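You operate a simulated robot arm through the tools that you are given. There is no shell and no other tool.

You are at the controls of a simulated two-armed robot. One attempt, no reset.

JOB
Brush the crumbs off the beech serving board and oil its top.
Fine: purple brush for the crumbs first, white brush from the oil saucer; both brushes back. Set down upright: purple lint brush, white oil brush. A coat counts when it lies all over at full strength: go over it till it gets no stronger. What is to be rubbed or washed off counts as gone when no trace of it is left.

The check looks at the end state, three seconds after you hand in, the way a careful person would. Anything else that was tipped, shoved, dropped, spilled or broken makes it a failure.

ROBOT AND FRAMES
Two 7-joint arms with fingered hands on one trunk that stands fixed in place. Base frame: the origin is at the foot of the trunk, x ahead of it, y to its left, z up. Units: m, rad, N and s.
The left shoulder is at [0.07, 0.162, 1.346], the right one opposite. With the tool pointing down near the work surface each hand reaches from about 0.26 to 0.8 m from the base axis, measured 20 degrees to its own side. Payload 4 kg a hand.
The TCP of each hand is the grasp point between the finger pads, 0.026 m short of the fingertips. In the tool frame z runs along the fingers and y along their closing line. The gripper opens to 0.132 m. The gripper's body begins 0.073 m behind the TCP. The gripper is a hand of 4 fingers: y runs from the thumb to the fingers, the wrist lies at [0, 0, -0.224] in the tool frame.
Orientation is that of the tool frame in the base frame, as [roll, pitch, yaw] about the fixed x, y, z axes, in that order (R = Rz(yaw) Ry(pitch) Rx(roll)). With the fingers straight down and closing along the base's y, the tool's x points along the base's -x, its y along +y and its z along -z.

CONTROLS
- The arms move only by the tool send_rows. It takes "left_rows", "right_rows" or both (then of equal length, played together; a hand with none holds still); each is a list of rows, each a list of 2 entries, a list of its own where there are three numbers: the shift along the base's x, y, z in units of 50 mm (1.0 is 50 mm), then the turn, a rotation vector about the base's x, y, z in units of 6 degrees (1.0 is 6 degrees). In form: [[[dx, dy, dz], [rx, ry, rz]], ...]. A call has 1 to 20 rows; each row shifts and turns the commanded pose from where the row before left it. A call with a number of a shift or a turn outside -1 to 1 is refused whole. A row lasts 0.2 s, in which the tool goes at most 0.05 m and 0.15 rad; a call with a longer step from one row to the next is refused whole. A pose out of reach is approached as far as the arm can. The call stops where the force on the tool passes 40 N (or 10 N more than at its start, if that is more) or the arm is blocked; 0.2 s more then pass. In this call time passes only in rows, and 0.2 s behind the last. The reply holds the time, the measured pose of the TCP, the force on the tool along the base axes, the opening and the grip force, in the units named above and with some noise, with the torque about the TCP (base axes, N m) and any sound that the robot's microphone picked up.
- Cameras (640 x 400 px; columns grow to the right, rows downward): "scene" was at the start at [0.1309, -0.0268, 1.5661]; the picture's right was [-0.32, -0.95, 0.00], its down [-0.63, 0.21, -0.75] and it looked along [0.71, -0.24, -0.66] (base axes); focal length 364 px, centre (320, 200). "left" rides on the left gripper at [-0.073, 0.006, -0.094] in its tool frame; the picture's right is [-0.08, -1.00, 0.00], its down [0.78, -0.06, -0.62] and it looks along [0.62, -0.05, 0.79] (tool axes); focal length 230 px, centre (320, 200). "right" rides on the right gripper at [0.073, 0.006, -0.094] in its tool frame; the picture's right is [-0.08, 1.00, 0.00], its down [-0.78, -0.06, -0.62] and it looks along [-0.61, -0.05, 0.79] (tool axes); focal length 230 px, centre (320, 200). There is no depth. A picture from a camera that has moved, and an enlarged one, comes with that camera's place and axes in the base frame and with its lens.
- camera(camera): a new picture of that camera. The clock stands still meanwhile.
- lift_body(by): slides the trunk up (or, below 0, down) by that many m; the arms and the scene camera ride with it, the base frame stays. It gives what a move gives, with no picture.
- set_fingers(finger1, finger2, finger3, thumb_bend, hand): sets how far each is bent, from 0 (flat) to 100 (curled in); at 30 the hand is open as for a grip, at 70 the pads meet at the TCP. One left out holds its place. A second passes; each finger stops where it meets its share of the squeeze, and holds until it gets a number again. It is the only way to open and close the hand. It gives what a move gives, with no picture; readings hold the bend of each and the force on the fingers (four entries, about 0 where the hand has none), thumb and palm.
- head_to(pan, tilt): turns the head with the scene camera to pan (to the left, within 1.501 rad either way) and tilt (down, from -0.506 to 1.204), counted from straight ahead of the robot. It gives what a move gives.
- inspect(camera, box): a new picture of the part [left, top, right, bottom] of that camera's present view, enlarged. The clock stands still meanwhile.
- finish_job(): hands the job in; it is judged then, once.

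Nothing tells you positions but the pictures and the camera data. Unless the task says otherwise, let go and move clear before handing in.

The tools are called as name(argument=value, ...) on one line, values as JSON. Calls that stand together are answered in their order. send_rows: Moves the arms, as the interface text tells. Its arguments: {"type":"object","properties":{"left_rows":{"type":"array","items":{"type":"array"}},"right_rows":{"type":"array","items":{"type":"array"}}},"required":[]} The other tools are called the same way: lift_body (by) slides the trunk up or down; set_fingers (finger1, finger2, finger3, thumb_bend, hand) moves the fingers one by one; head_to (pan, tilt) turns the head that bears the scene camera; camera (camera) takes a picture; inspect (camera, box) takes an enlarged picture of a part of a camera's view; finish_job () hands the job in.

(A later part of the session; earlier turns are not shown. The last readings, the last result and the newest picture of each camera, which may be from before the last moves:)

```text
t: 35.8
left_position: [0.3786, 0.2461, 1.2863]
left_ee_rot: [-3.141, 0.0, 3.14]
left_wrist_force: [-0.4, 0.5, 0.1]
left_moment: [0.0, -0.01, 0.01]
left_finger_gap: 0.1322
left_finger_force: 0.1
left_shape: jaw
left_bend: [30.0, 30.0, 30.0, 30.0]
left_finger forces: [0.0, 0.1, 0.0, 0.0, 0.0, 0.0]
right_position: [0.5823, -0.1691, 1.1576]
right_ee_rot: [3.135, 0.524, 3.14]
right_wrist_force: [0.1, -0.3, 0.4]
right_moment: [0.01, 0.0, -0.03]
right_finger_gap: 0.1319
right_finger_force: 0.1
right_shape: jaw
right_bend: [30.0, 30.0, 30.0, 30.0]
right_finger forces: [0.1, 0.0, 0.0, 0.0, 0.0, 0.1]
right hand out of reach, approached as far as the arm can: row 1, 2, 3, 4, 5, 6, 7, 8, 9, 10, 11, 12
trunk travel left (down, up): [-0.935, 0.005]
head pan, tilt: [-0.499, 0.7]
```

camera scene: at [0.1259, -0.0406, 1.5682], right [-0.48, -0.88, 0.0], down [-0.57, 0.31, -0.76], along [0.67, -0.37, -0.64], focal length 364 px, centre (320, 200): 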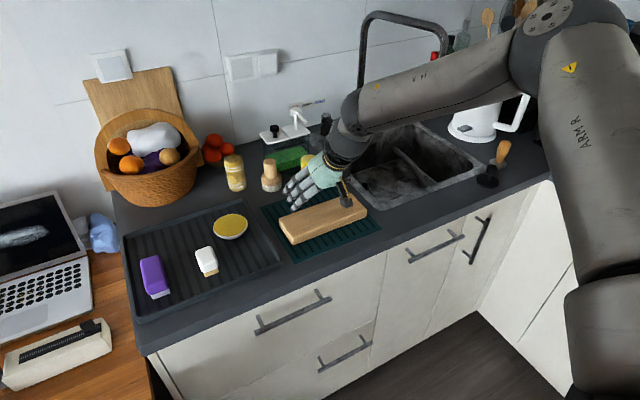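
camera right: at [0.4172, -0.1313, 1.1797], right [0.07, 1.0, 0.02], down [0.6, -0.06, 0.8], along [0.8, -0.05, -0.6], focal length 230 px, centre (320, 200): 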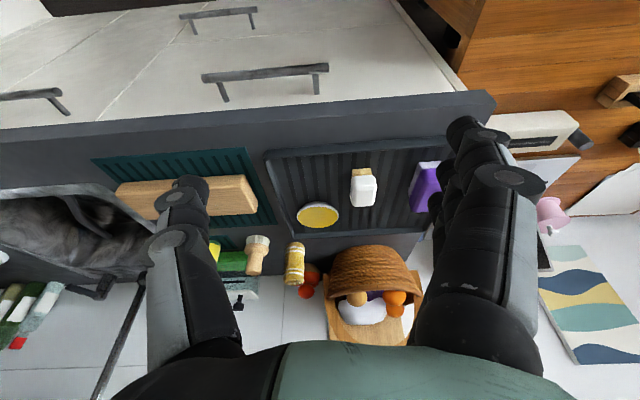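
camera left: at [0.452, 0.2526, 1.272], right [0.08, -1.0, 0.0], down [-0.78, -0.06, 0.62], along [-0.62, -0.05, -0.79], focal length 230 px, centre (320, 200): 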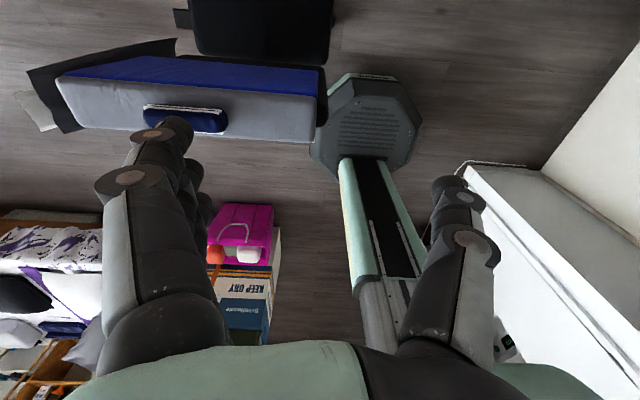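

Raising the trunk made it worse. I'll look at the elbow in this state.

head_to(pan=-1.1, tilt=0.5)

camera(camera="scene")

```text
t: 36.8
left_position: [0.378, 0.2468, 1.2852]
left_ee_rot: [-3.141, 0.001, -3.14]
left_wrist_force: [0.6, 0.1, 0.1]
left_moment: [-0.02, -0.02, -0.02]
left_finger_gap: 0.1319
left_finger_force: 0.0
left_shape: jaw
left_bend: [30.0, 30.0, 30.0, 30.0]
left_finger forces: [0.0, 0.1, 0.0, 0.1, 0.0, 0.0]
right_position: [0.5832, -0.1697, 1.158]
right_ee_rot: [3.133, 0.525, 3.139]
right_wrist_force: [-0.4, -0.1, -0.7]
right_moment: [0.01, 0.03, 0.0]
right_finger_gap: 0.1318
right_finger_force: 0.2
right_shape: jaw
right_bend: [30.0, 30.0, 30.0, 30.0]
right_finger forces: [0.0, 0.2, 0.0, 0.1, 0.1, 0.0]
trunk travel left (down, up): [-0.935, 0.005]
head pan, tilt: [-1.1, 0.499]
```

```text
taken
camera scene: at [0.0926, -0.0808, 1.6959], right [-0.89, -0.45, 0.0], down [-0.22, 0.43, -0.88], along [0.4, -0.78, -0.48], focal length 364 px, centre (320, 200)
```

scene: 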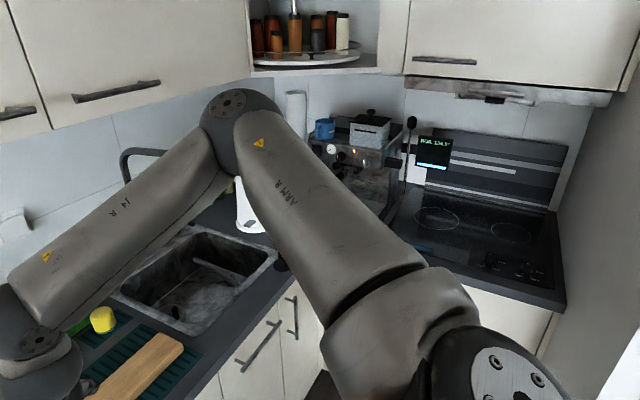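

The upper arm is pinned relative to the shoulder again. The left arm gets further in, and in mirror image it has its hand turned 180° from my right hand. I'll back the right hand off to free space and turn it about the vertical to try the mirrored wrist setting.

send_rows(right_rows=[[[-0.5, -0.5, 0.3], [0, 1, 0]], [[-0.5, -0.5, 0.3], [0, 1, 0]], [[-0.5, -0.6, 0.3], [0, 1, 0]], [[-0.5, -0.7, 0.3], [0, 1, 0]], [[-0.5, -0.7, 0.3], [0, 1, 0]], [[-0.5, -0.7, 0.2], [0, 0, 0]], [[-0.3, -0.7, 0.1], [0, 0, 0]], [[0, -0.6, 0], [0, 0, 0]], [[0, 0, 0], [0, 0, 0]]])

send_rows(right_rows=[[[0, 0, 0], [0, 0, 1]], [[0, 0, 0], [0, 0, 1]], [[0, 0, 0], [0, 0, 1]], [[0, 0, 0], [0, 0, 1]], [[0, 0, 0], [0, 0, 1]], [[0, 0, 0], [0, 0, 1]], [[0, 0, 0], [0, 0, 1]], [[0, 0, 0], [0, 0, 1]], [[0, 0, 0], [0, 0, 1]], [[0, 0, 0], [0, 0, 1]], [[0, 0, 0], [0, 0, 1]], [[0, 0, 0], [0, 0, 1]], [[0, 0, 0], [0, 0, 1]], [[0, 0, 0], [0, 0, 1]], [[0, 0, 0], [0, 0, 1]], [[0, 0, 0], [0, 0, 0]]])

```text
t: 38.8
left_position: [0.3785, 0.2468, 1.2853]
left_ee_rot: [-3.141, 0.001, 3.14]
left_wrist_force: [1.6, 0.0, 1.1]
left_moment: [-0.02, -0.01, 0.0]
left_finger_gap: 0.1319
left_finger_force: 0.0
left_shape: jaw
left_bend: [30.0, 30.0, 30.0, 30.0]
left_finger forces: [0.1, 0.0, 0.0, 0.1, 0.0, 0.0]
right_position: [0.4163, -0.4195, 1.2449]
right_ee_rot: [3.138, 0.001, 3.141]
right_wrist_force: [-0.1, 0.2, -0.9]
right_moment: [0.0, 0.01, 0.01]
right_finger_gap: 0.1319
right_finger_force: 0.1
right_shape: jaw
right_bend: [30.0, 30.0, 30.0, 30.0]
right_finger forces: [0.1, 0.0, 0.0, 0.0, 0.1, 0.0]
trunk travel left (down, up): [-0.935, 0.005]
head pan, tilt: [-1.1, 0.499]
```

```text
t: 42.2
left_position: [0.3772, 0.2468, 1.2848]
left_ee_rot: [3.142, 0.0, 3.141]
left_wrist_force: [-0.1, 0.5, 0.0]
left_moment: [-0.01, 0.02, -0.01]
left_finger_gap: 0.132
left_finger_force: 0.1
left_shape: jaw
left_bend: [30.0, 30.0, 30.0, 30.0]
left_finger forces: [0.0, 0.0, 0.0, 0.1, 0.1, 0.0]
right_position: [0.4165, -0.4202, 1.2457]
right_ee_rot: [3.136, 0.001, -1.569]
right_wrist_force: [-0.2, -0.2, -0.7]
right_moment: [-0.03, 0.01, 0.04]
right_finger_gap: 0.1317
right_finger_force: 0.0
right_shape: jaw
right_bend: [30.0, 30.0, 30.0, 30.0]
right_finger forces: [0.0, 0.0, 0.0, 0.0, 0.0, 0.0]
trunk travel left (down, up): [-0.935, 0.005]
head pan, tilt: [-1.1, 0.499]
```

The hand turned 90° without trouble, so I'll continue to 180°.

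send_rows(right_rows=[[[0, 0, 0], [0, 0, 1]], [[0, 0, 0], [0, 0, 1]], [[0, 0, 0], [0, 0, 1]], [[0, 0, 0], [0, 0, 1]], [[0, 0, 0], [0, 0, 1]], [[0, 0, 0], [0, 0, 1]], [[0, 0, 0], [0, 0, 1]], [[0, 0, 0], [0, 0, 1]], [[0, 0, 0], [0, 0, 1]], [[0, 0, 0], [0, 0, 1]], [[0, 0, 0], [0, 0, 1]], [[0, 0, 0], [0, 0, 1]], [[0, 0, 0], [0, 0, 1]], [[0, 0, 0], [0, 0, 1]], [[0, 0, 0], [0, 0, 1]], [[0, 0, 0], [0, 0, 0]]])

camera(camera="scene")

```text
t: 45.6
left_position: [0.3778, 0.2462, 1.2855]
left_ee_rot: [3.141, 0.0, 3.142]
left_wrist_force: [0.2, -1.2, -0.3]
left_moment: [0.02, 0.02, 0.0]
left_finger_gap: 0.132
left_finger_force: 0.1
left_shape: jaw
left_bend: [30.0, 30.0, 30.0, 30.0]
left_finger forces: [0.0, 0.0, 0.0, 0.0, 0.0, 0.0]
right_position: [0.4149, -0.4203, 1.2455]
right_ee_rot: [3.138, 0.003, -0.001]
right_wrist_force: [-0.9, -0.2, -0.1]
right_moment: [0.02, 0.0, -0.01]
right_finger_gap: 0.1318
right_finger_force: 0.0
right_shape: jaw
right_bend: [30.0, 30.0, 30.0, 30.0]
right_finger forces: [0.0, 0.0, 0.0, 0.0, 0.0, 0.1]
trunk travel left (down, up): [-0.935, 0.005]
head pan, tilt: [-1.1, 0.499]
```

```text
taken
camera scene: at [0.0925, -0.0812, 1.696], right [-0.89, -0.45, 0.0], down [-0.22, 0.43, -0.88], along [0.4, -0.78, -0.48], focal length 364 px, centre (320, 200)
```

scene: 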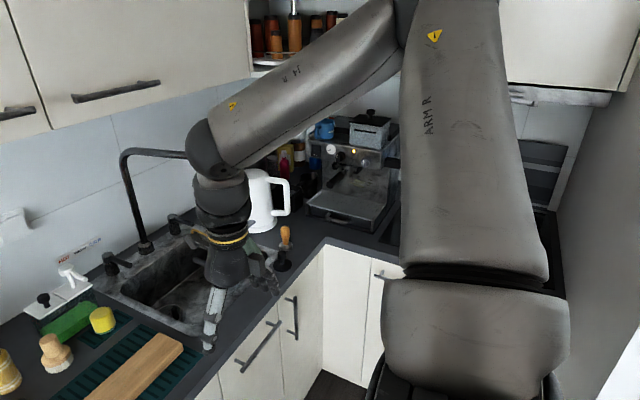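

The hand is at the mirrored yaw now. I'll try moving toward the mirrored left pose.

send_rows(right_rows=[[[0.32, 0.88, 0.09], [0, 0, 0]], [[0.32, 0.88, 0.09], [0, 0, 0]], [[0.32, 0.88, 0.09], [0, 0, 0]], [[0.32, 0.88, 0.09], [0, 0, 0]], [[0.32, 0.88, 0.09], [0, 0, 0]], [[0.32, 0.88, 0.09], [0, 0, 0]], [[0.32, 0.88, 0.09], [0, 0, 0]], [[0.32, 0.88, 0.09], [0, 0, 0]], [[0.32, 0.88, 0.09], [0, 0, 0]], [[0, 0, 0], [0, 0, 0]]])

camera(camera="scene")

```text
t: 47.8
left_position: [0.3786, 0.2466, 1.2857]
left_ee_rot: [-3.14, 0.0, -3.141]
left_wrist_force: [-0.2, -0.5, -0.5]
left_moment: [0.0, 0.0, -0.03]
left_finger_gap: 0.1319
left_finger_force: 0.1
left_shape: jaw
left_bend: [30.0, 30.0, 30.0, 30.0]
left_finger forces: [0.0, 0.0, 0.0, 0.0, 0.0, 0.1]
right_position: [0.501, -0.1584, 1.2705]
right_ee_rot: [-3.141, 0.0, -0.003]
right_wrist_force: [-0.6, 0.7, -0.2]
right_moment: [-0.03, -0.02, 0.01]
right_finger_gap: 0.1321
right_finger_force: 0.0
right_shape: jaw
right_bend: [30.0, 30.0, 30.0, 30.0]
right_finger forces: [0.1, 0.0, 0.0, 0.0, 0.0, 0.0]
right hand out of reach, approached as far as the arm can: row 6, 7, 8, 9
trunk travel left (down, up): [-0.935, 0.005]
head pan, tilt: [-1.1, 0.499]
```

```text
taken
camera scene: at [0.0928, -0.0814, 1.6959], right [-0.89, -0.45, 0.0], down [-0.22, 0.43, -0.88], along [0.4, -0.78, -0.48], focal length 364 px, centre (320, 200)
```

scene: 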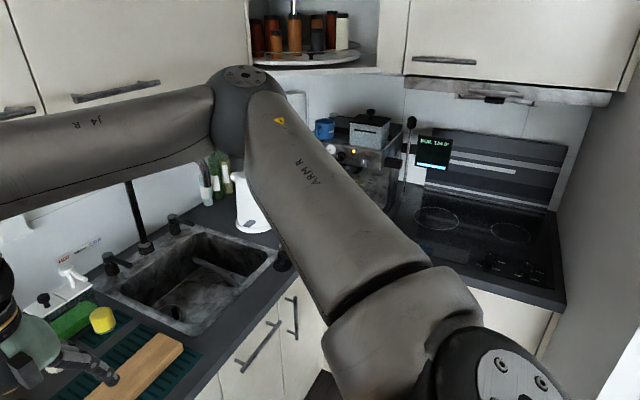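

It is still blocked at the same shoulder direction, so yaw is not the cause. I'll test how far inward the left arm goes, to learn what really differs.

send_rows(right_rows=[[[-0.3, -0.8, 0], [0, 0, 0]], [[-0.3, -0.8, 0], [0, 0, 0]], [[-0.3, -0.8, 0], [0, 0, 0]], [[-0.3, -0.8, 0], [0, 0, 0]], [[-0.3, -0.8, 0], [0, 0, 0]], [[0, 0, 0], [0, 0, 0]], [[0, 0, 0], [0, 0, 0]], [[0, 0, 0], [0, 0, 0]], [[0, 0, 0], [0, 0, 0]], [[0, 0, 0], [0, 0, 0]]], left_rows=[[[0.4, -0.85, 0], [0, 0, 0]], [[0.4, -0.85, 0], [0, 0, 0]], [[0.4, -0.85, 0], [0, 0, 0]], [[0.4, -0.85, 0], [0, 0, 0]], [[0.4, -0.85, 0], [0, 0, 0]], [[0.4, -0.85, 0], [0, 0, 0]], [[0.4, -0.85, 0], [0, 0, 0]], [[0.4, -0.85, 0], [0, 0, 0]], [[0.4, -0.85, 0], [0, 0, 0]], [[0, 0, 0], [0, 0, 0]]])

head_to(pan=1.1, tilt=0.5)

camera(camera="scene")

```text
t: 50.0
left_position: [0.5588, -0.1349, 1.284]
left_ee_rot: [-3.141, 0.001, 3.14]
left_wrist_force: [-0.8, 0.4, 0.3]
left_moment: [0.01, 0.01, -0.03]
left_finger_gap: 0.1317
left_finger_force: 0.1
left_shape: jaw
left_bend: [30.0, 30.0, 30.0, 30.0]
left_finger forces: [0.0, 0.0, 0.0, 0.0, 0.0, 0.1]
right_position: [0.4232, -0.3554, 1.269]
right_ee_rot: [3.136, 0.003, -0.003]
right_wrist_force: [0.3, 0.1, 0.3]
right_moment: [0.0, -0.01, 0.03]
right_finger_gap: 0.1322
right_finger_force: 0.1
right_shape: jaw
right_bend: [30.0, 30.0, 30.0, 30.0]
right_finger forces: [0.0, 0.0, 0.1, 0.0, 0.0, 0.1]
trunk travel left (down, up): [-0.935, 0.005]
head pan, tilt: [-1.1, 0.499]
```

```text
t: 52.1
left_position: [0.5574, -0.1356, 1.2856]
left_ee_rot: [-3.141, 0.0, 3.14]
left_wrist_force: [-0.2, 0.8, 0.2]
left_moment: [0.02, 0.03, 0.02]
left_finger_gap: 0.1318
left_finger_force: 0.1
left_shape: jaw
left_bend: [30.0, 30.0, 30.0, 30.0]
left_finger forces: [0.1, 0.0, 0.0, 0.1, 0.0, 0.1]
right_position: [0.4243, -0.3563, 1.2691]
right_ee_rot: [3.139, 0.003, -0.003]
right_wrist_force: [-0.7, -0.3, 0.5]
right_moment: [-0.02, -0.01, 0.0]
right_finger_gap: 0.1321
right_finger_force: 0.0
right_shape: jaw
right_bend: [30.0, 30.0, 30.0, 30.0]
right_finger forces: [0.0, 0.0, 0.1, 0.0, 0.0, 0.0]
trunk travel left (down, up): [-0.935, 0.005]
head pan, tilt: [1.1, 0.499]
```

```text
taken
camera scene: at [0.0928, 0.0811, 1.696], right [0.89, -0.45, 0.0], down [-0.22, -0.43, -0.88], along [0.4, 0.78, -0.48], focal length 364 px, centre (320, 200)
```

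scene: 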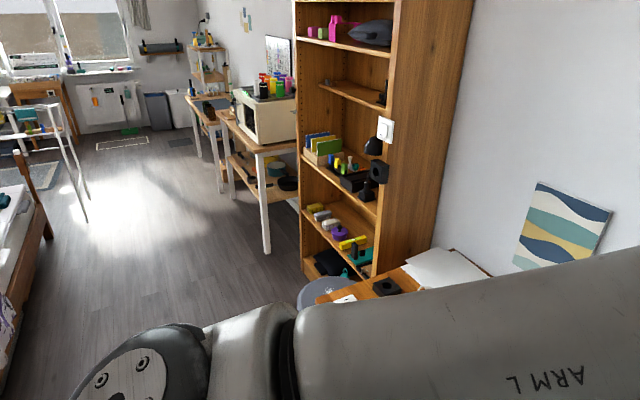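

The left arm crosses the midline freely, so the right arm seems to be in another shoulder branch. I'll mirror the left arm to the right arm's present pose and compare the two shoulders.

send_rows(left_rows=[[[-0.2, 0.9, 0], [0, 0, 0]], [[-0.2, 0.9, 0], [0, 0, 0]], [[-0.2, 0.9, 0], [0, 0, 0]], [[-0.2, 0.9, 0], [0, 0, 0]], [[-0.2, 0.9, 0], [0, 0, 0]], [[-0.3, 0.9, 0], [0, 0, 0]], [[-0.3, 0.9, 0], [0, 0, 0]], [[-0.3, 0.9, 0], [0, 0, 0]], [[-0.3, 0.9, 0], [0, 0, 0]], [[-0.3, 0.9, 0], [0, 0, 0]], [[-0.18, 0.84, -0.3], [0, 0, 0]], [[0, 0, 0], [0, 0, 0]]])

camera(camera="scene")

head_to(pan=-1.1, tilt=0.5)

camera(camera="scene")

```text
t: 54.7
left_position: [0.4253, 0.355, 1.2695]
left_ee_rot: [3.141, -0.001, 3.138]
left_wrist_force: [-0.1, 0.3, 0.4]
left_moment: [0.01, 0.03, -0.01]
left_finger_gap: 0.132
left_finger_force: 0.1
left_shape: jaw
left_bend: [30.0, 30.0, 30.0, 30.0]
left_finger forces: [0.0, 0.1, 0.0, 0.0, 0.0, 0.0]
right_position: [0.4241, -0.3558, 1.2691]
right_ee_rot: [3.137, 0.002, -0.001]
right_wrist_force: [0.4, 0.4, 0.1]
right_moment: [0.0, 0.03, -0.04]
right_finger_gap: 0.1321
right_finger_force: 0.0
right_shape: jaw
right_bend: [30.0, 30.0, 30.0, 30.0]
right_finger forces: [0.0, 0.0, 0.0, 0.0, 0.0, 0.0]
trunk travel left (down, up): [-0.935, 0.005]
head pan, tilt: [1.1, 0.499]
```

```text
taken
camera scene: at [0.0936, 0.0807, 1.6959], right [0.89, -0.45, 0.0], down [-0.22, -0.43, -0.88], along [0.4, 0.78, -0.48], focal length 364 px, centre (320, 200)
```

scene: 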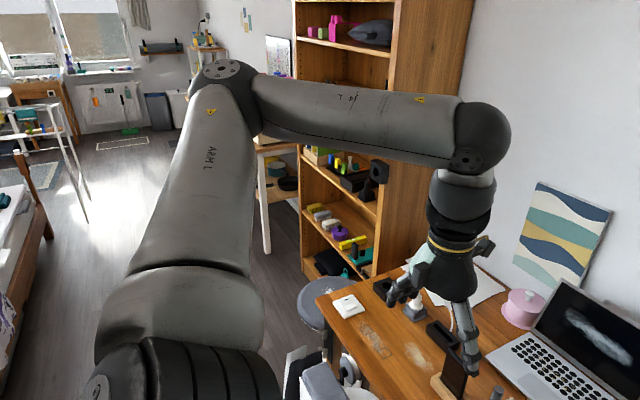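

```text
t: 56.8
left_position: [0.4249, 0.3546, 1.2701]
left_ee_rot: [3.141, -0.001, 3.142]
left_wrist_force: [-0.1, 0.0, 0.5]
left_moment: [0.03, -0.01, -0.03]
left_finger_gap: 0.1317
left_finger_force: 0.0
left_shape: jaw
left_bend: [30.0, 30.0, 30.0, 30.0]
left_finger forces: [0.0, 0.0, 0.1, 0.0, 0.1, 0.0]
right_position: [0.4243, -0.3556, 1.2687]
right_ee_rot: [3.138, 0.002, -0.001]
right_wrist_force: [0.0, 0.3, -0.4]
right_moment: [0.02, -0.02, -0.03]
right_finger_gap: 0.132
right_finger_force: 0.1
right_shape: jaw
right_bend: [30.0, 30.0, 30.0, 30.0]
right_finger forces: [0.1, 0.1, 0.0, 0.0, 0.0, 0.0]
trunk travel left (down, up): [-0.935, 0.005]
head pan, tilt: [-1.1, 0.499]
```

```text
taken
camera scene: at [0.0927, -0.0812, 1.6959], right [-0.89, -0.45, 0.0], down [-0.22, 0.43, -0.88], along [0.4, -0.78, -0.48], focal length 364 px, centre (320, 200)
```

scene: 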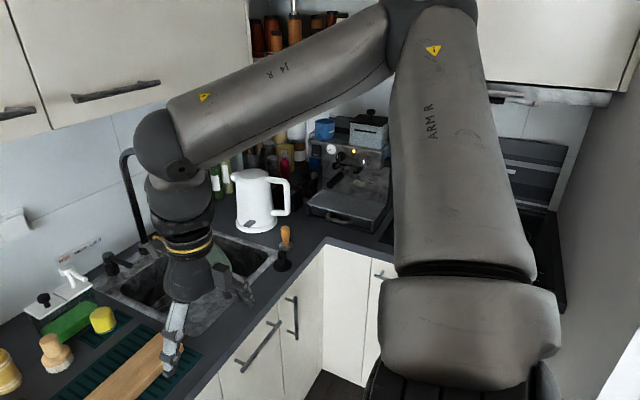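

With mirrored hand poses the right elbow stands higher than the left, so it sits in an unfavourable shoulder branch. I'll stretch the right arm out sideways into free space and swing it down and forward, to bring the elbow into a natural low posture.

send_rows(right_rows=[[[0.15, -0.85, -0.12], [0, 0, 0]], [[0.15, -0.85, -0.12], [0, 0, 0]], [[0.15, -0.85, -0.12], [0, 0, 0]], [[0.15, -0.85, -0.12], [0, 0, 0]], [[0.15, -0.85, -0.12], [0, 0, 0]], [[0.15, -0.85, -0.12], [0, 0, 0]], [[-0.6, -0.68, -0.2], [0, 0, 0]], [[-0.6, -0.68, -0.2], [0, 0, 0]], [[-0.6, -0.68, -0.2], [0, 0, 0]], [[-0.6, -0.68, -0.2], [0, 0, 0]], [[-0.6, -0.68, -0.2], [0, 0, 0]], [[0, 0, 0], [0, 0, 0]]])

camera(camera="scene")

```text
t: 59.4
left_position: [0.4257, 0.3545, 1.2689]
left_ee_rot: [-3.141, 0.0, 3.14]
left_wrist_force: [0.3, -0.1, -0.1]
left_moment: [0.02, -0.02, 0.02]
left_finger_gap: 0.132
left_finger_force: 0.0
left_shape: jaw
left_bend: [30.0, 30.0, 30.0, 30.0]
left_finger forces: [0.0, 0.0, 0.0, 0.0, 0.0, 0.1]
right_position: [0.3177, -0.7841, 1.1847]
right_ee_rot: [3.139, 0.002, 0.0]
right_wrist_force: [0.3, 0.0, -0.5]
right_moment: [-0.01, -0.02, 0.02]
right_finger_gap: 0.132
right_finger_force: 0.1
right_shape: jaw
right_bend: [30.0, 30.0, 30.0, 30.0]
right_finger forces: [0.1, 0.1, 0.1, 0.0, 0.0, 0.1]
trunk travel left (down, up): [-0.935, 0.005]
head pan, tilt: [-1.1, 0.499]
```

```text
taken
camera scene: at [0.093, -0.0809, 1.6959], right [-0.89, -0.45, 0.0], down [-0.22, 0.43, -0.88], along [0.4, -0.78, -0.48], focal length 364 px, centre (320, 200)
```

scene: 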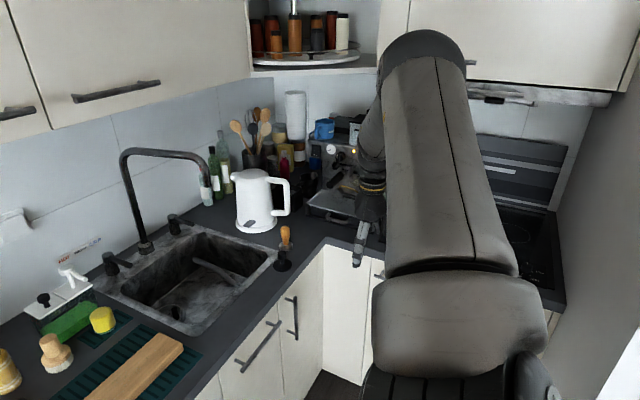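

The arm is stretching out to the side as planned. I'll continue sideways and then down and back.

send_rows(right_rows=[[[-0.79, -0.39, -0.21], [0, 0, 0]], [[-0.79, -0.39, -0.21], [0, 0, 0]], [[-0.79, -0.39, -0.21], [0, 0, 0]], [[-0.79, -0.39, -0.21], [0, 0, 0]], [[-0.79, -0.39, -0.21], [0, 0, 0]], [[-0.68, 0.16, -0.6], [0, 0, 0]], [[-0.68, 0.16, -0.6], [0, 0, 0]], [[-0.68, 0.16, -0.6], [0, 0, 0]], [[-0.68, 0.16, -0.6], [0, 0, 0]], [[-0.68, 0.16, -0.6], [0, 0, 0]], [[0, 0, 0], [0, 0, 0]]])

camera(camera="scene")

```text
t: 61.8
left_position: [0.4247, 0.3546, 1.271]
left_ee_rot: [3.141, -0.001, 3.141]
left_wrist_force: [1.0, -0.4, 0.9]
left_moment: [-0.01, -0.03, 0.03]
left_finger_gap: 0.1317
left_finger_force: 0.1
left_shape: jaw
left_bend: [30.0, 30.0, 30.0, 30.0]
left_finger forces: [0.1, 0.1, 0.0, 0.0, 0.1, 0.1]
right_position: [-0.0486, -0.8405, 0.9795]
right_ee_rot: [3.138, 0.001, 0.0]
right_wrist_force: [-0.1, 0.4, -1.0]
right_moment: [0.0, 0.0, 0.0]
right_finger_gap: 0.1319
right_finger_force: 0.1
right_shape: jaw
right_bend: [30.0, 30.0, 30.0, 30.0]
right_finger forces: [0.1, 0.1, 0.1, 0.1, 0.0, 0.0]
trunk travel left (down, up): [-0.935, 0.005]
head pan, tilt: [-1.1, 0.499]
```

```text
taken
camera scene: at [0.0927, -0.0812, 1.696], right [-0.89, -0.45, 0.0], down [-0.22, 0.43, -0.88], along [0.4, -0.78, -0.48], focal length 364 px, centre (320, 200)
```

scene: 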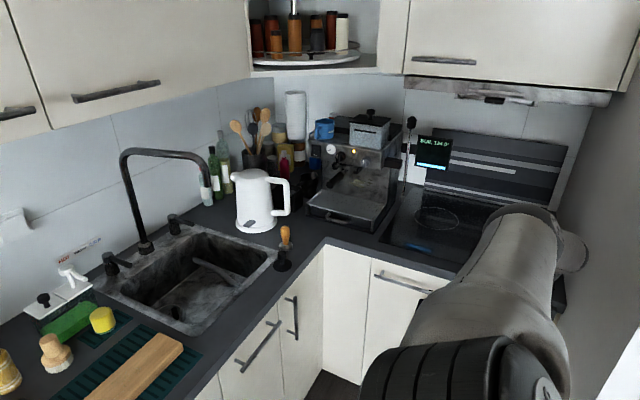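

The elbow is dropping. I'll look further right before swinging on.

head_to(pan=-1.5, tilt=0.8)

camera(camera="scene")

camera(camera="right")

```text
t: 62.6
left_position: [0.4246, 0.3547, 1.2704]
left_ee_rot: [-3.141, 0.001, 3.141]
left_wrist_force: [0.5, 0.2, -0.8]
left_moment: [-0.01, 0.02, 0.01]
left_finger_gap: 0.1318
left_finger_force: 0.0
left_shape: jaw
left_bend: [30.0, 30.0, 30.0, 30.0]
left_finger forces: [0.1, 0.0, 0.0, 0.0, 0.0, 0.0]
right_position: [-0.048, -0.8396, 0.98]
right_ee_rot: [3.138, 0.0, -0.002]
right_wrist_force: [-0.4, -0.4, 0.2]
right_moment: [0.02, 0.01, -0.05]
right_finger_gap: 0.1319
right_finger_force: 0.0
right_shape: jaw
right_bend: [30.0, 30.0, 30.0, 30.0]
right_finger forces: [0.0, 0.0, 0.0, 0.1, 0.0, 0.0]
trunk travel left (down, up): [-0.935, 0.005]
head pan, tilt: [-1.499, 0.799]
```

```text
taken
camera scene: at [0.0572, -0.0804, 1.6701], right [-1.0, -0.07, 0.0], down [-0.05, 0.71, -0.7], along [0.05, -0.7, -0.72], focal length 364 px, centre (320, 200)
```

scene: 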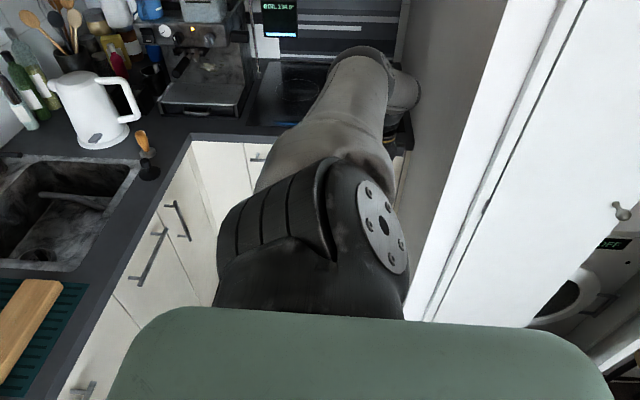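

```text
taken
camera right: at [0.0256, -0.8461, 1.0732], right [-0.08, -1.0, 0.0], down [-0.78, 0.06, 0.62], along [-0.62, 0.05, -0.79], focal length 230 px, centre (320, 200)
```

right: 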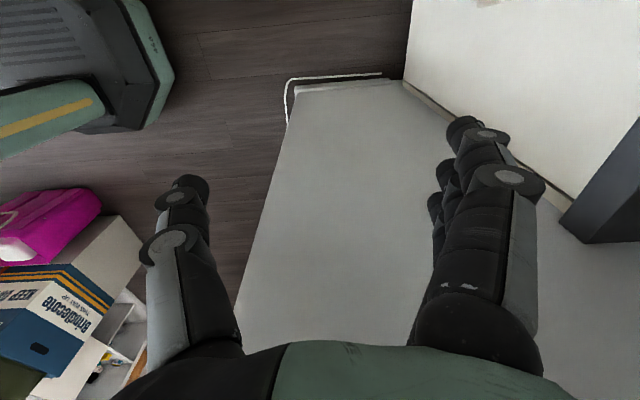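

A wall panel stands at x of about -0.21 for y below -0.7, so I'll stay clear of it. The elbow has passed through the sideways direction. Now I'll swing it down and then forward in front of the cabinets.

send_rows(right_rows=[[[0, 0.43, -0.73], [0, 0, 0]], [[0, 0.43, -0.73], [0, 0, 0]], [[0, 0.43, -0.73], [0, 0, 0]], [[0, 0.43, -0.73], [0, 0, 0]], [[0, 0.43, -0.73], [0, 0, 0]], [[0, 0.43, -0.73], [0, 0, 0]], [[0.57, 0.43, -0.43], [0, 0, 0]], [[0.57, 0.43, -0.43], [0, 0, 0]], [[0.57, 0.43, -0.43], [0, 0, 0]], [[0.57, 0.43, -0.43], [0, 0, 0]], [[0.57, 0.43, -0.43], [0, 0, 0]], [[0.57, 0.43, -0.43], [0, 0, 0]], [[0, 0, 0], [0, 0, 0]]])

camera(camera="scene")

```text
t: 65.4
left_position: [0.4243, 0.3541, 1.2711]
left_ee_rot: [-3.141, 0.0, 3.141]
left_wrist_force: [0.0, 0.3, 0.2]
left_moment: [-0.01, -0.03, 0.0]
left_finger_gap: 0.1321
left_finger_force: 0.1
left_shape: jaw
left_bend: [30.0, 30.0, 30.0, 30.0]
left_finger forces: [0.0, 0.0, 0.0, 0.0, 0.1, 0.0]
right_position: [0.1228, -0.5833, 0.6336]
right_ee_rot: [3.138, 0.0, -0.001]
right_wrist_force: [-0.1, 0.3, -0.7]
right_moment: [0.0, 0.02, 0.02]
right_finger_gap: 0.1319
right_finger_force: 0.0
right_shape: jaw
right_bend: [30.0, 30.0, 30.0, 30.0]
right_finger forces: [0.1, 0.0, 0.0, 0.0, 0.0, 0.0]
trunk travel left (down, up): [-0.935, 0.005]
head pan, tilt: [-1.499, 0.799]
```

```text
taken
camera scene: at [0.0565, -0.0807, 1.67], right [-1.0, -0.07, 0.0], down [-0.05, 0.72, -0.7], along [0.05, -0.7, -0.72], focal length 364 px, centre (320, 200)
```

scene: 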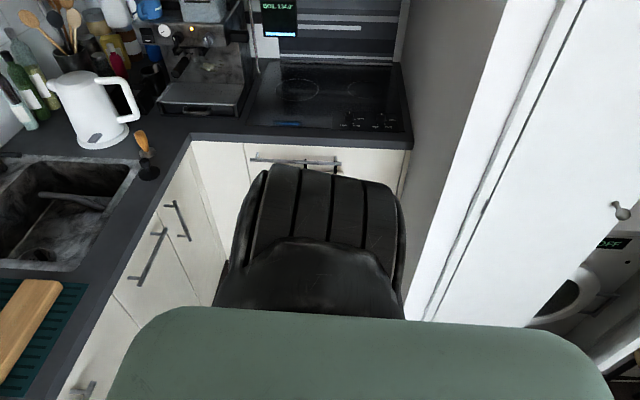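

The arm now hangs low with the elbow down. I'll swing it forward and rise in front of the counter.

send_rows(right_rows=[[[0.76, 0.4, 0.06], [0, 0, 0]], [[0.76, 0.4, 0.06], [0, 0, 0]], [[0.76, 0.4, 0.06], [0, 0, 0]], [[0.76, 0.4, 0.06], [0, 0, 0]], [[0.76, 0.4, 0.06], [0, 0, 0]], [[0.76, 0.4, 0.06], [0, 0, 0]], [[0.4, 0.4, 0.72], [0, 0, 0]], [[0.4, 0.4, 0.72], [0, 0, 0]], [[0.4, 0.4, 0.72], [0, 0, 0]], [[0.4, 0.4, 0.72], [0, 0, 0]], [[0.4, 0.4, 0.72], [0, 0, 0]], [[0.1, 0.2, 0.9], [0, 0, 0]], [[0.1, 0.2, 0.9], [0, 0, 0]], [[0.1, 0.2, 0.9], [0, 0, 0]], [[0.1, 0.2, 0.9], [0, 0, 0]], [[0.1, 0.2, 0.9], [0, 0, 0]], [[0.1, 0.2, 0.9], [0, 0, 0]], [[0, 0, 0], [0, 0, 0]]])

head_to(pan=-0.7, tilt=0.6)

camera(camera="scene")

```text
t: 69.2
left_position: [0.4239, 0.3546, 1.2705]
left_ee_rot: [-3.141, -0.001, -3.14]
left_wrist_force: [-0.3, 0.2, -0.2]
left_moment: [0.02, 0.01, 0.0]
left_finger_gap: 0.1319
left_finger_force: 0.1
left_shape: jaw
left_bend: [30.0, 30.0, 30.0, 30.0]
left_finger forces: [0.1, 0.0, 0.0, 0.1, 0.0, 0.1]
right_position: [0.4811, -0.3032, 1.102]
right_ee_rot: [3.138, 0.0, -0.003]
right_wrist_force: [0.7, 0.0, 1.0]
right_moment: [0.02, -0.01, -0.04]
right_finger_gap: 0.1318
right_finger_force: 0.0
right_shape: jaw
right_bend: [30.0, 30.0, 30.0, 30.0]
right_finger forces: [0.0, 0.0, 0.0, 0.0, 0.0, 0.1]
trunk travel left (down, up): [-0.935, 0.005]
head pan, tilt: [-1.499, 0.799]
```

```text
t: 70.4
left_position: [0.4254, 0.3538, 1.2698]
left_ee_rot: [-3.141, 0.001, -3.14]
left_wrist_force: [0.1, 0.5, 1.0]
left_moment: [0.04, 0.04, -0.02]
left_finger_gap: 0.1319
left_finger_force: 0.1
left_shape: jaw
left_bend: [30.0, 30.0, 30.0, 30.0]
left_finger forces: [0.0, 0.0, 0.0, 0.1, 0.0, 0.1]
right_position: [0.4814, -0.3037, 1.1013]
right_ee_rot: [3.138, 0.003, -0.001]
right_wrist_force: [0.1, -0.8, 0.4]
right_moment: [-0.01, 0.01, 0.02]
right_finger_gap: 0.1319
right_finger_force: 0.0
right_shape: jaw
right_bend: [30.0, 30.0, 30.0, 30.0]
right_finger forces: [0.1, 0.0, 0.0, 0.1, 0.0, 0.1]
trunk travel left (down, up): [-0.935, 0.005]
head pan, tilt: [-0.7, 0.6]
```

```text
taken
camera scene: at [0.1187, -0.0567, 1.6869], right [-0.65, -0.76, 0.0], down [-0.43, 0.36, -0.82], along [0.63, -0.53, -0.57], focal length 364 px, centre (320, 200)
```

scene: 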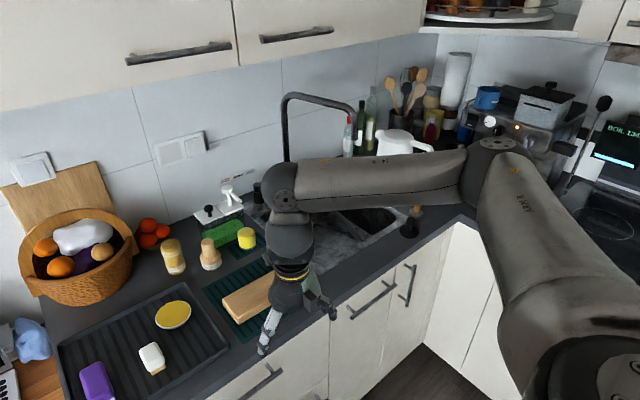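

The right arm is now in a low-elbow posture. I'll test reaching toward the brushes at a safe height.

send_rows(right_rows=[[[0.47, 0.84, 0], [0, 0, 0]], [[0.47, 0.84, 0], [0, 0, 0]], [[0.47, 0.84, 0], [0, 0, 0]], [[0.47, 0.84, 0], [0, 0, 0]], [[0.47, 0.84, 0], [0, 0, 0]], [[0.47, 0.84, 0], [0, 0, 0]], [[0, 0, 0], [0, 0, 0]]])

```text
t: 72.0
left_position: [0.4251, 0.3533, 1.2706]
left_ee_rot: [3.14, 0.0, -3.141]
left_wrist_force: [-0.7, -0.7, 0.1]
left_moment: [0.0, 0.0, 0.0]
left_finger_gap: 0.132
left_finger_force: 0.1
left_shape: jaw
left_bend: [30.0, 30.0, 30.0, 30.0]
left_finger forces: [0.0, 0.0, 0.0, 0.1, 0.0, 0.0]
right_position: [0.6215, -0.0498, 1.0993]
right_ee_rot: [3.138, 0.0, -0.004]
right_wrist_force: [0.4, 0.3, -0.9]
right_moment: [0.02, -0.01, 0.02]
right_finger_gap: 0.1322
right_finger_force: 0.0
right_shape: jaw
right_bend: [30.0, 30.0, 30.0, 30.0]
right_finger forces: [0.0, 0.0, 0.0, 0.0, 0.0, 0.1]
trunk travel left (down, up): [-0.935, 0.005]
head pan, tilt: [-0.7, 0.6]
```

It worked: the right hand reaches (0.62, -0.05) with ease now. I'll check the views from here.

camera(camera="right")

head_to(pan=-0.25, tilt=0.85)

camera(camera="scene")

```text
taken
camera right: at [0.6961, -0.0561, 1.1926], right [-0.08, -1.0, 0.0], down [-0.78, 0.06, 0.62], along [-0.62, 0.05, -0.79], focal length 230 px, centre (320, 200)
```

right: 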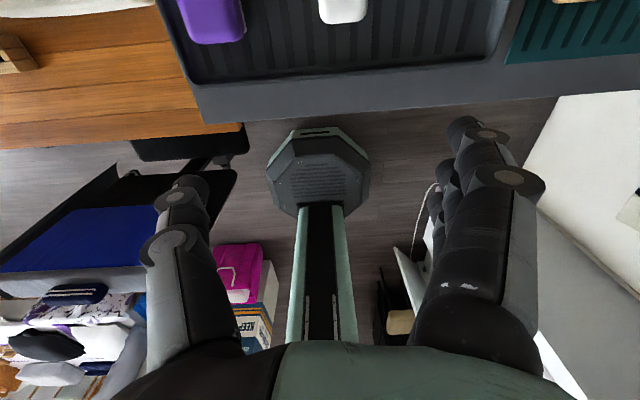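

```text
t: 72.9
left_position: [0.4245, 0.3545, 1.2705]
left_ee_rot: [3.141, 0.0, 3.141]
left_wrist_force: [0.0, 0.5, -0.8]
left_moment: [0.0, 0.01, -0.03]
left_finger_gap: 0.1321
left_finger_force: 0.1
left_shape: jaw
left_bend: [30.0, 30.0, 30.0, 30.0]
left_finger forces: [0.1, 0.0, 0.0, 0.1, 0.0, 0.1]
right_position: [0.6228, -0.0506, 1.0991]
right_ee_rot: [3.14, 0.002, -0.003]
right_wrist_force: [-0.2, -0.9, 0.2]
right_moment: [-0.03, -0.01, 0.0]
right_finger_gap: 0.1319
right_finger_force: 0.0
right_shape: jaw
right_bend: [30.0, 30.0, 30.0, 30.0]
right_finger forces: [0.0, 0.0, 0.0, 0.1, 0.0, 0.0]
trunk travel left (down, up): [-0.935, 0.005]
head pan, tilt: [-0.25, 0.85]
```

```text
taken
camera scene: at [0.1272, -0.0195, 1.666], right [-0.25, -0.97, 0.0], down [-0.73, 0.19, -0.66], along [0.64, -0.16, -0.75], focal length 364 px, centre (320, 200)
```

scene: 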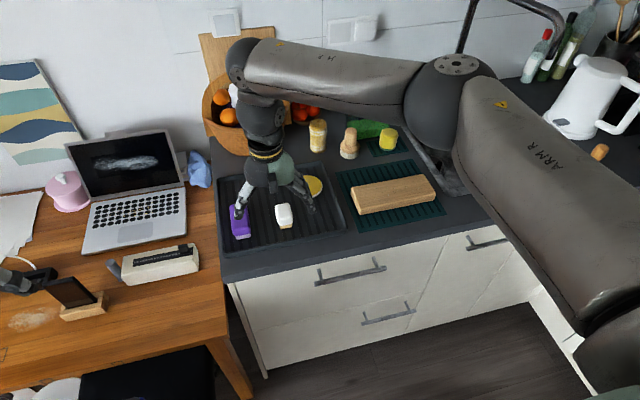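

The scene camera sees the whole work area well. With a forward tilt of about 18°, this hand yaw lets the hand camera look straight down at the grasp point. I'll raise the hand, tilt it, and lower the trunk for more reach.

send_rows(right_rows=[[[0, 0, 0.8], [0, -1, 0]], [[0, 0, 0.8], [0, -1, 0]], [[0, 0, 0.8], [0, -1, 0]], [[0.4, 0, 0.2], [0, 0, 0]], [[0.4, 0, 0], [0, 0, 0]], [[0, 0, 0], [0, 0, 0]]])

lift_body(by=-0.15)

camera(camera="right")

camera(camera="scene")

```text
t: 74.3
left_position: [0.4238, 0.3557, 1.2701]
left_ee_rot: [-3.138, -0.001, 3.141]
left_wrist_force: [0.5, -0.4, 0.5]
left_moment: [-0.02, -0.02, -0.01]
left_finger_gap: 0.1319
left_finger_force: 0.0
left_shape: jaw
left_bend: [30.0, 30.0, 30.0, 30.0]
left_finger forces: [0.0, 0.1, 0.0, 0.0, 0.0, 0.0]
right_position: [0.6619, -0.051, 1.2309]
right_ee_rot: [3.137, -0.314, -0.001]
right_wrist_force: [0.7, -1.4, 0.0]
right_moment: [0.01, 0.0, 0.02]
right_finger_gap: 0.1319
right_finger_force: 0.0
right_shape: jaw
right_bend: [30.0, 30.0, 30.0, 30.0]
right_finger forces: [0.0, 0.0, 0.0, 0.0, 0.0, 0.0]
trunk travel left (down, up): [-0.935, 0.005]
head pan, tilt: [-0.25, 0.85]
```

```text
t: 76.0
left_position: [0.4246, 0.3561, 1.1202]
left_ee_rot: [-3.141, -0.001, 3.141]
left_wrist_force: [0.6, -0.4, 0.6]
left_moment: [0.03, 0.03, 0.01]
left_finger_gap: 0.1316
left_finger_force: 0.1
left_shape: jaw
left_bend: [30.0, 30.0, 30.0, 30.0]
left_finger forces: [0.0, 0.0, 0.1, 0.0, 0.0, 0.0]
right_position: [0.6621, -0.0507, 1.0814]
right_ee_rot: [3.139, -0.313, -0.002]
right_wrist_force: [0.2, 0.3, 0.2]
right_moment: [-0.01, 0.01, 0.0]
right_finger_gap: 0.1318
right_finger_force: 0.0
right_shape: jaw
right_bend: [30.0, 30.0, 30.0, 30.0]
right_finger forces: [0.0, 0.1, 0.0, 0.0, 0.1, 0.0]
trunk travel left (down, up): [-0.785, 0.155]
head pan, tilt: [-0.25, 0.85]
```

```text
taken
camera right: at [0.7035, -0.0569, 1.1927], right [-0.08, -1.0, -0.02], down [-0.94, 0.06, 0.34], along [-0.34, 0.05, -0.94], focal length 230 px, centre (320, 200)
```

right: 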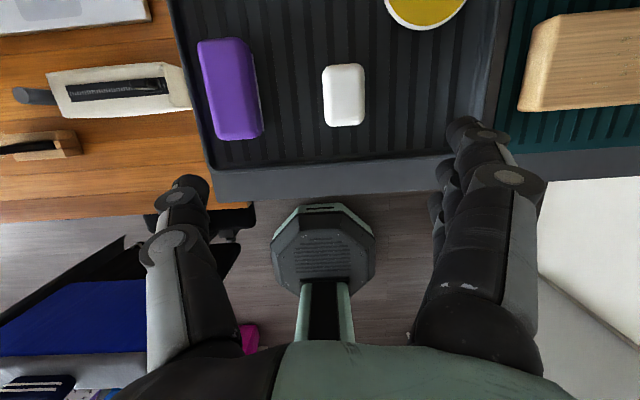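

```text
taken
camera scene: at [0.127, -0.0193, 1.516], right [-0.25, -0.97, 0.0], down [-0.73, 0.19, -0.66], along [0.64, -0.16, -0.75], focal length 364 px, centre (320, 200)
```

scene: 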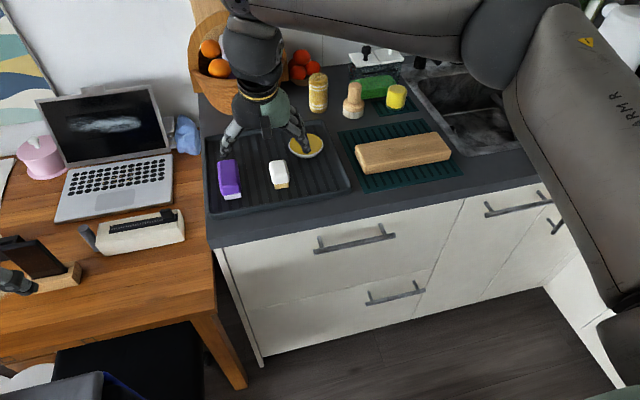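

I have a very good top view of the tray now. I'll zoom in to measure the brushes.

inspect(camera="right", box=[170, 20, 410, 170])

inspect(camera="scene", box=[200, 140, 312, 210])

inspect(camera="scene", box=[330, 110, 490, 210])

```text
2.67 times, centred on (290, 95) of right
camera zoom: at [0.7035, -0.0569, 1.1927], right [-0.08, -1.0, -0.02], down [-0.94, 0.06, 0.34], along [-0.34, 0.05, -0.94], focal length 614 px, centre (400, 480)
```

zoom: 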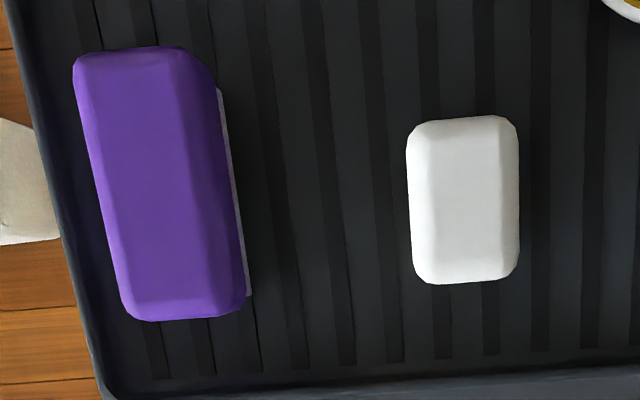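

```text
5.71 times, centred on (256, 175) of scene
camera zoom: at [0.127, -0.0193, 1.516], right [-0.25, -0.97, 0.0], down [-0.73, 0.19, -0.66], along [0.64, -0.16, -0.75], focal length 2083 px, centre (686, 343)
```

zoom: 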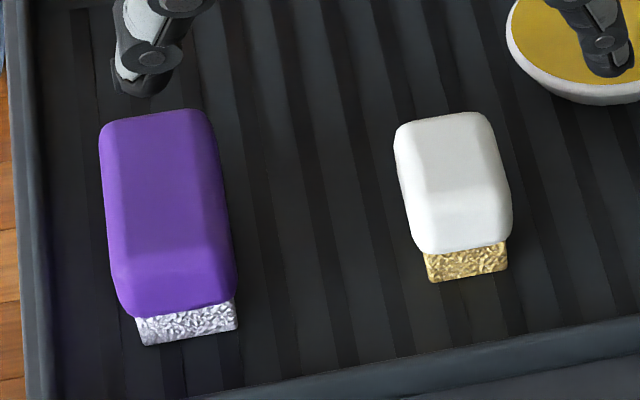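

```text
4.00 times, centred on (410, 160) of scene
camera zoom: at [0.127, -0.0193, 1.516], right [-0.25, -0.97, 0.0], down [-0.73, 0.19, -0.66], along [0.64, -0.16, -0.75], focal length 1458 px, centre (-40, 360)
```

zoom: 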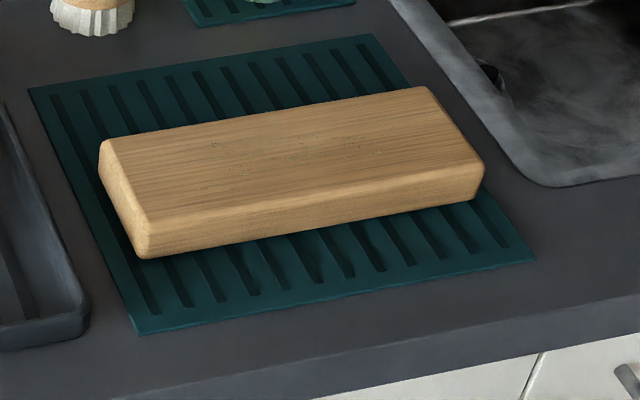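

The purple brush is centred at about (0.733, 0.037), some 0.05 wide and 0.095 long along x. The white brush is centred at about (0.721, -0.077) and is 0.04 by 0.06. The board top spans x 0.696 to 0.771 and y -0.49 to -0.275, at z of about 0.936. I'll go above the purple brush with the fingers partly closed.

send_rows(right_rows=[[[0.473, 0.587, -0.1], [0, 0.5, 0]], [[0.473, 0.587, -0.1], [0, 0.5, 0]], [[0.473, 0.587, -0.1], [0, 0, 0]], [[0, 0, 0], [0, 0, 0]]])

set_fingers(hand="right", finger1=49, finger2=49, finger3=49, thumb_bend=49)

camera(camera="right")

inspect(camera="scene", box=[180, 90, 340, 190])

```text
t: 77.0
left_position: [0.4269, 0.3478, 1.1217]
left_ee_rot: [3.139, -0.002, 3.14]
left_wrist_force: [0.0, -0.4, -0.8]
left_moment: [0.06, 0.02, 0.02]
left_finger_gap: 0.1317
left_finger_force: 0.0
left_shape: jaw
left_bend: [30.0, 30.0, 30.0, 30.0]
left_finger forces: [0.0, 0.1, 0.0, 0.0, 0.0, 0.0]
right_position: [0.7329, 0.0301, 1.0656]
right_ee_rot: [-3.14, -0.211, -0.004]
right_wrist_force: [-0.1, -1.7, 0.3]
right_moment: [0.05, 0.01, 0.06]
right_finger_gap: 0.1319
right_finger_force: 0.1
right_shape: jaw
right_bend: [30.0, 30.0, 30.0, 30.0]
right_finger forces: [0.1, 0.1, 0.0, 0.0, 0.0, 0.0]
right hand out of reach, approached as far as the arm can: row 3
trunk travel left (down, up): [-0.785, 0.155]
head pan, tilt: [-0.25, 0.85]
```

```text
t: 78.0
left_position: [0.4242, 0.3555, 1.1205]
left_ee_rot: [3.141, -0.001, 3.141]
left_wrist_force: [-0.7, 0.2, -0.3]
left_moment: [0.01, -0.01, 0.0]
left_finger_gap: 0.1319
left_finger_force: 0.1
left_shape: jaw
left_bend: [30.0, 30.0, 30.0, 30.0]
left_finger forces: [0.1, 0.0, 0.0, 0.0, 0.0, 0.1]
right_position: [0.7297, 0.0356, 1.0675]
right_ee_rot: [3.139, -0.212, -0.002]
right_wrist_force: [-0.8, -0.1, -0.5]
right_moment: [0.0, -0.02, 0.02]
right_finger_gap: 0.0746
right_finger_force: 0.1
right_shape: fingers
right_bend: [49.0, 49.0, 49.0, 49.0]
right_finger forces: [0.1, 0.0, 0.0, 0.0, 0.0, 0.0]
trunk travel left (down, up): [-0.785, 0.155]
head pan, tilt: [-0.25, 0.85]
```

```text
taken
camera right: at [0.7822, 0.0293, 1.1727], right [-0.08, -1.0, -0.01], down [-0.9, 0.06, 0.44], along [-0.44, 0.05, -0.9], focal length 230 px, centre (320, 200)
```

right: 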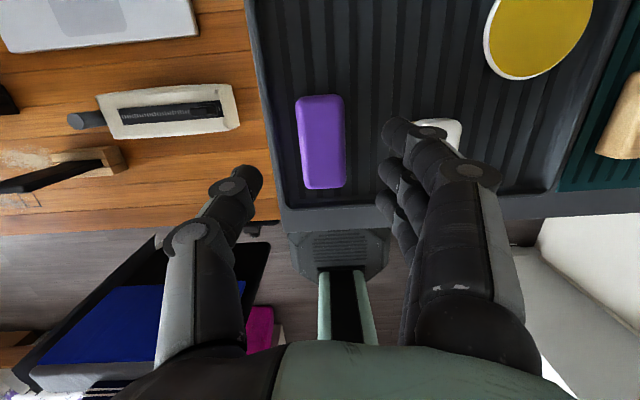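

```text
4.00 times, centred on (260, 140) of scene
camera zoom: at [0.1268, -0.0188, 1.516], right [-0.25, -0.97, 0.0], down [-0.73, 0.19, -0.66], along [0.64, -0.16, -0.75], focal length 1458 px, centre (560, 440)
```

zoom: 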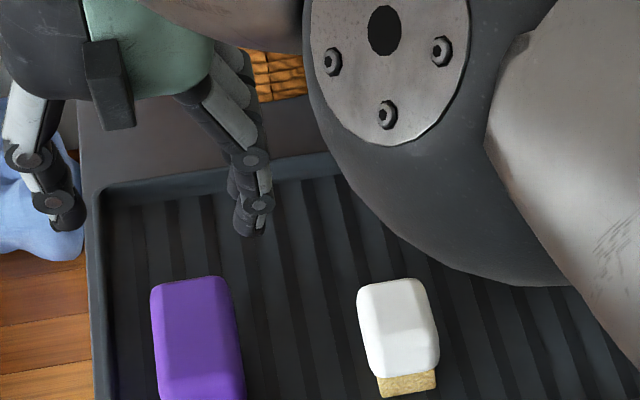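

The arm is nearly straight here, so the reach is limited on this side. A bit more tilt and a lower trunk will help. I'll back off, raise both hands and lower the trunk.

send_rows(right_rows=[[[-0.7, -0.3, 0.5], [0, -0.5, 0]], [[-0.7, -0.3, 0.5], [0, -0.5, 0]], [[-0.3, 0, 0.7], [0, -0.5, 0]], [[0, 0, 0.7], [0, -0.5, 0]], [[0, 0, 0.5], [0, 0, 0]], [[0, 0, 0], [0, 0, 0]]], left_rows=[[[0, 0, 0.6], [0, 0, 0]], [[0, 0, 0.6], [0, 0, 0]], [[0, 0, 0.6], [0, 0, 0]], [[0, 0, 0.6], [0, 0, 0]], [[0, 0, 0.4], [0, 0, 0]], [[0, 0, 0], [0, 0, 0]]])

lift_body(by=-0.13)

camera(camera="right")

camera(camera="scene")

```text
t: 79.4
left_position: [0.4251, 0.3552, 1.2617]
left_ee_rot: [-3.14, -0.001, 3.141]
left_wrist_force: [-0.4, 0.2, 0.3]
left_moment: [-0.01, 0.02, 0.01]
left_finger_gap: 0.1321
left_finger_force: 0.1
left_shape: jaw
left_bend: [30.0, 30.0, 30.0, 30.0]
left_finger forces: [0.0, 0.0, 0.0, 0.0, 0.0, 0.1]
right_position: [0.6438, 0.0063, 1.209]
right_ee_rot: [3.137, -0.417, 0.001]
right_wrist_force: [0.1, 0.5, -0.3]
right_moment: [-0.01, 0.04, -0.03]
right_finger_gap: 0.0742
right_finger_force: 0.1
right_shape: fingers
right_bend: [49.0, 49.0, 49.0, 49.0]
right_finger forces: [0.0, 0.1, 0.0, 0.0, 0.0, 0.0]
trunk travel left (down, up): [-0.785, 0.155]
head pan, tilt: [-0.25, 0.85]
```

```text
t: 81.0
left_position: [0.424, 0.3547, 1.1321]
left_ee_rot: [-3.141, 0.0, -3.141]
left_wrist_force: [-0.3, -1.1, -0.6]
left_moment: [0.05, -0.03, 0.0]
left_finger_gap: 0.1319
left_finger_force: 0.0
left_shape: jaw
left_bend: [30.0, 30.0, 30.0, 30.0]
left_finger forces: [0.1, 0.1, 0.0, 0.1, 0.0, 0.1]
right_position: [0.6437, 0.0053, 1.0795]
right_ee_rot: [3.139, -0.418, -0.001]
right_wrist_force: [-0.4, -0.2, 0.0]
right_moment: [0.01, -0.02, 0.01]
right_finger_gap: 0.0743
right_finger_force: 0.1
right_shape: fingers
right_bend: [49.0, 49.0, 49.0, 49.0]
right_finger forces: [0.1, 0.0, 0.1, 0.1, 0.0, 0.0]
trunk travel left (down, up): [-0.655, 0.285]
head pan, tilt: [-0.25, 0.85]
```

```text
taken
camera right: at [0.6735, -0.0005, 1.1952], right [-0.07, -1.0, -0.03], down [-0.97, 0.06, 0.24], along [-0.24, 0.05, -0.97], focal length 230 px, centre (320, 200)
```

right: 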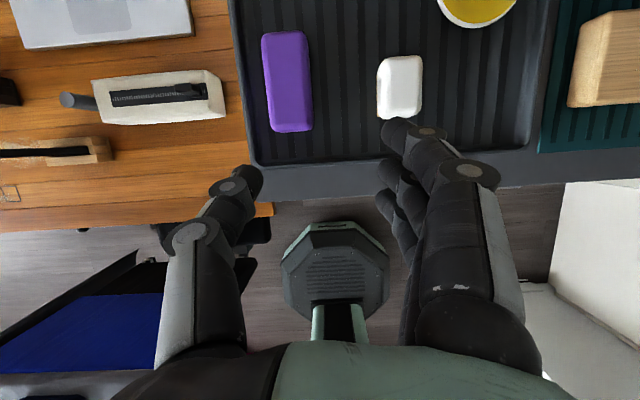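

```text
taken
camera scene: at [0.1268, -0.0193, 1.386], right [-0.25, -0.97, 0.0], down [-0.73, 0.19, -0.66], along [0.64, -0.16, -0.75], focal length 364 px, centre (320, 200)
```

scene: 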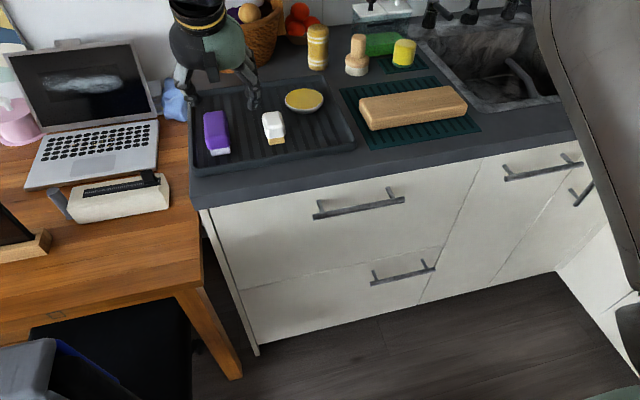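

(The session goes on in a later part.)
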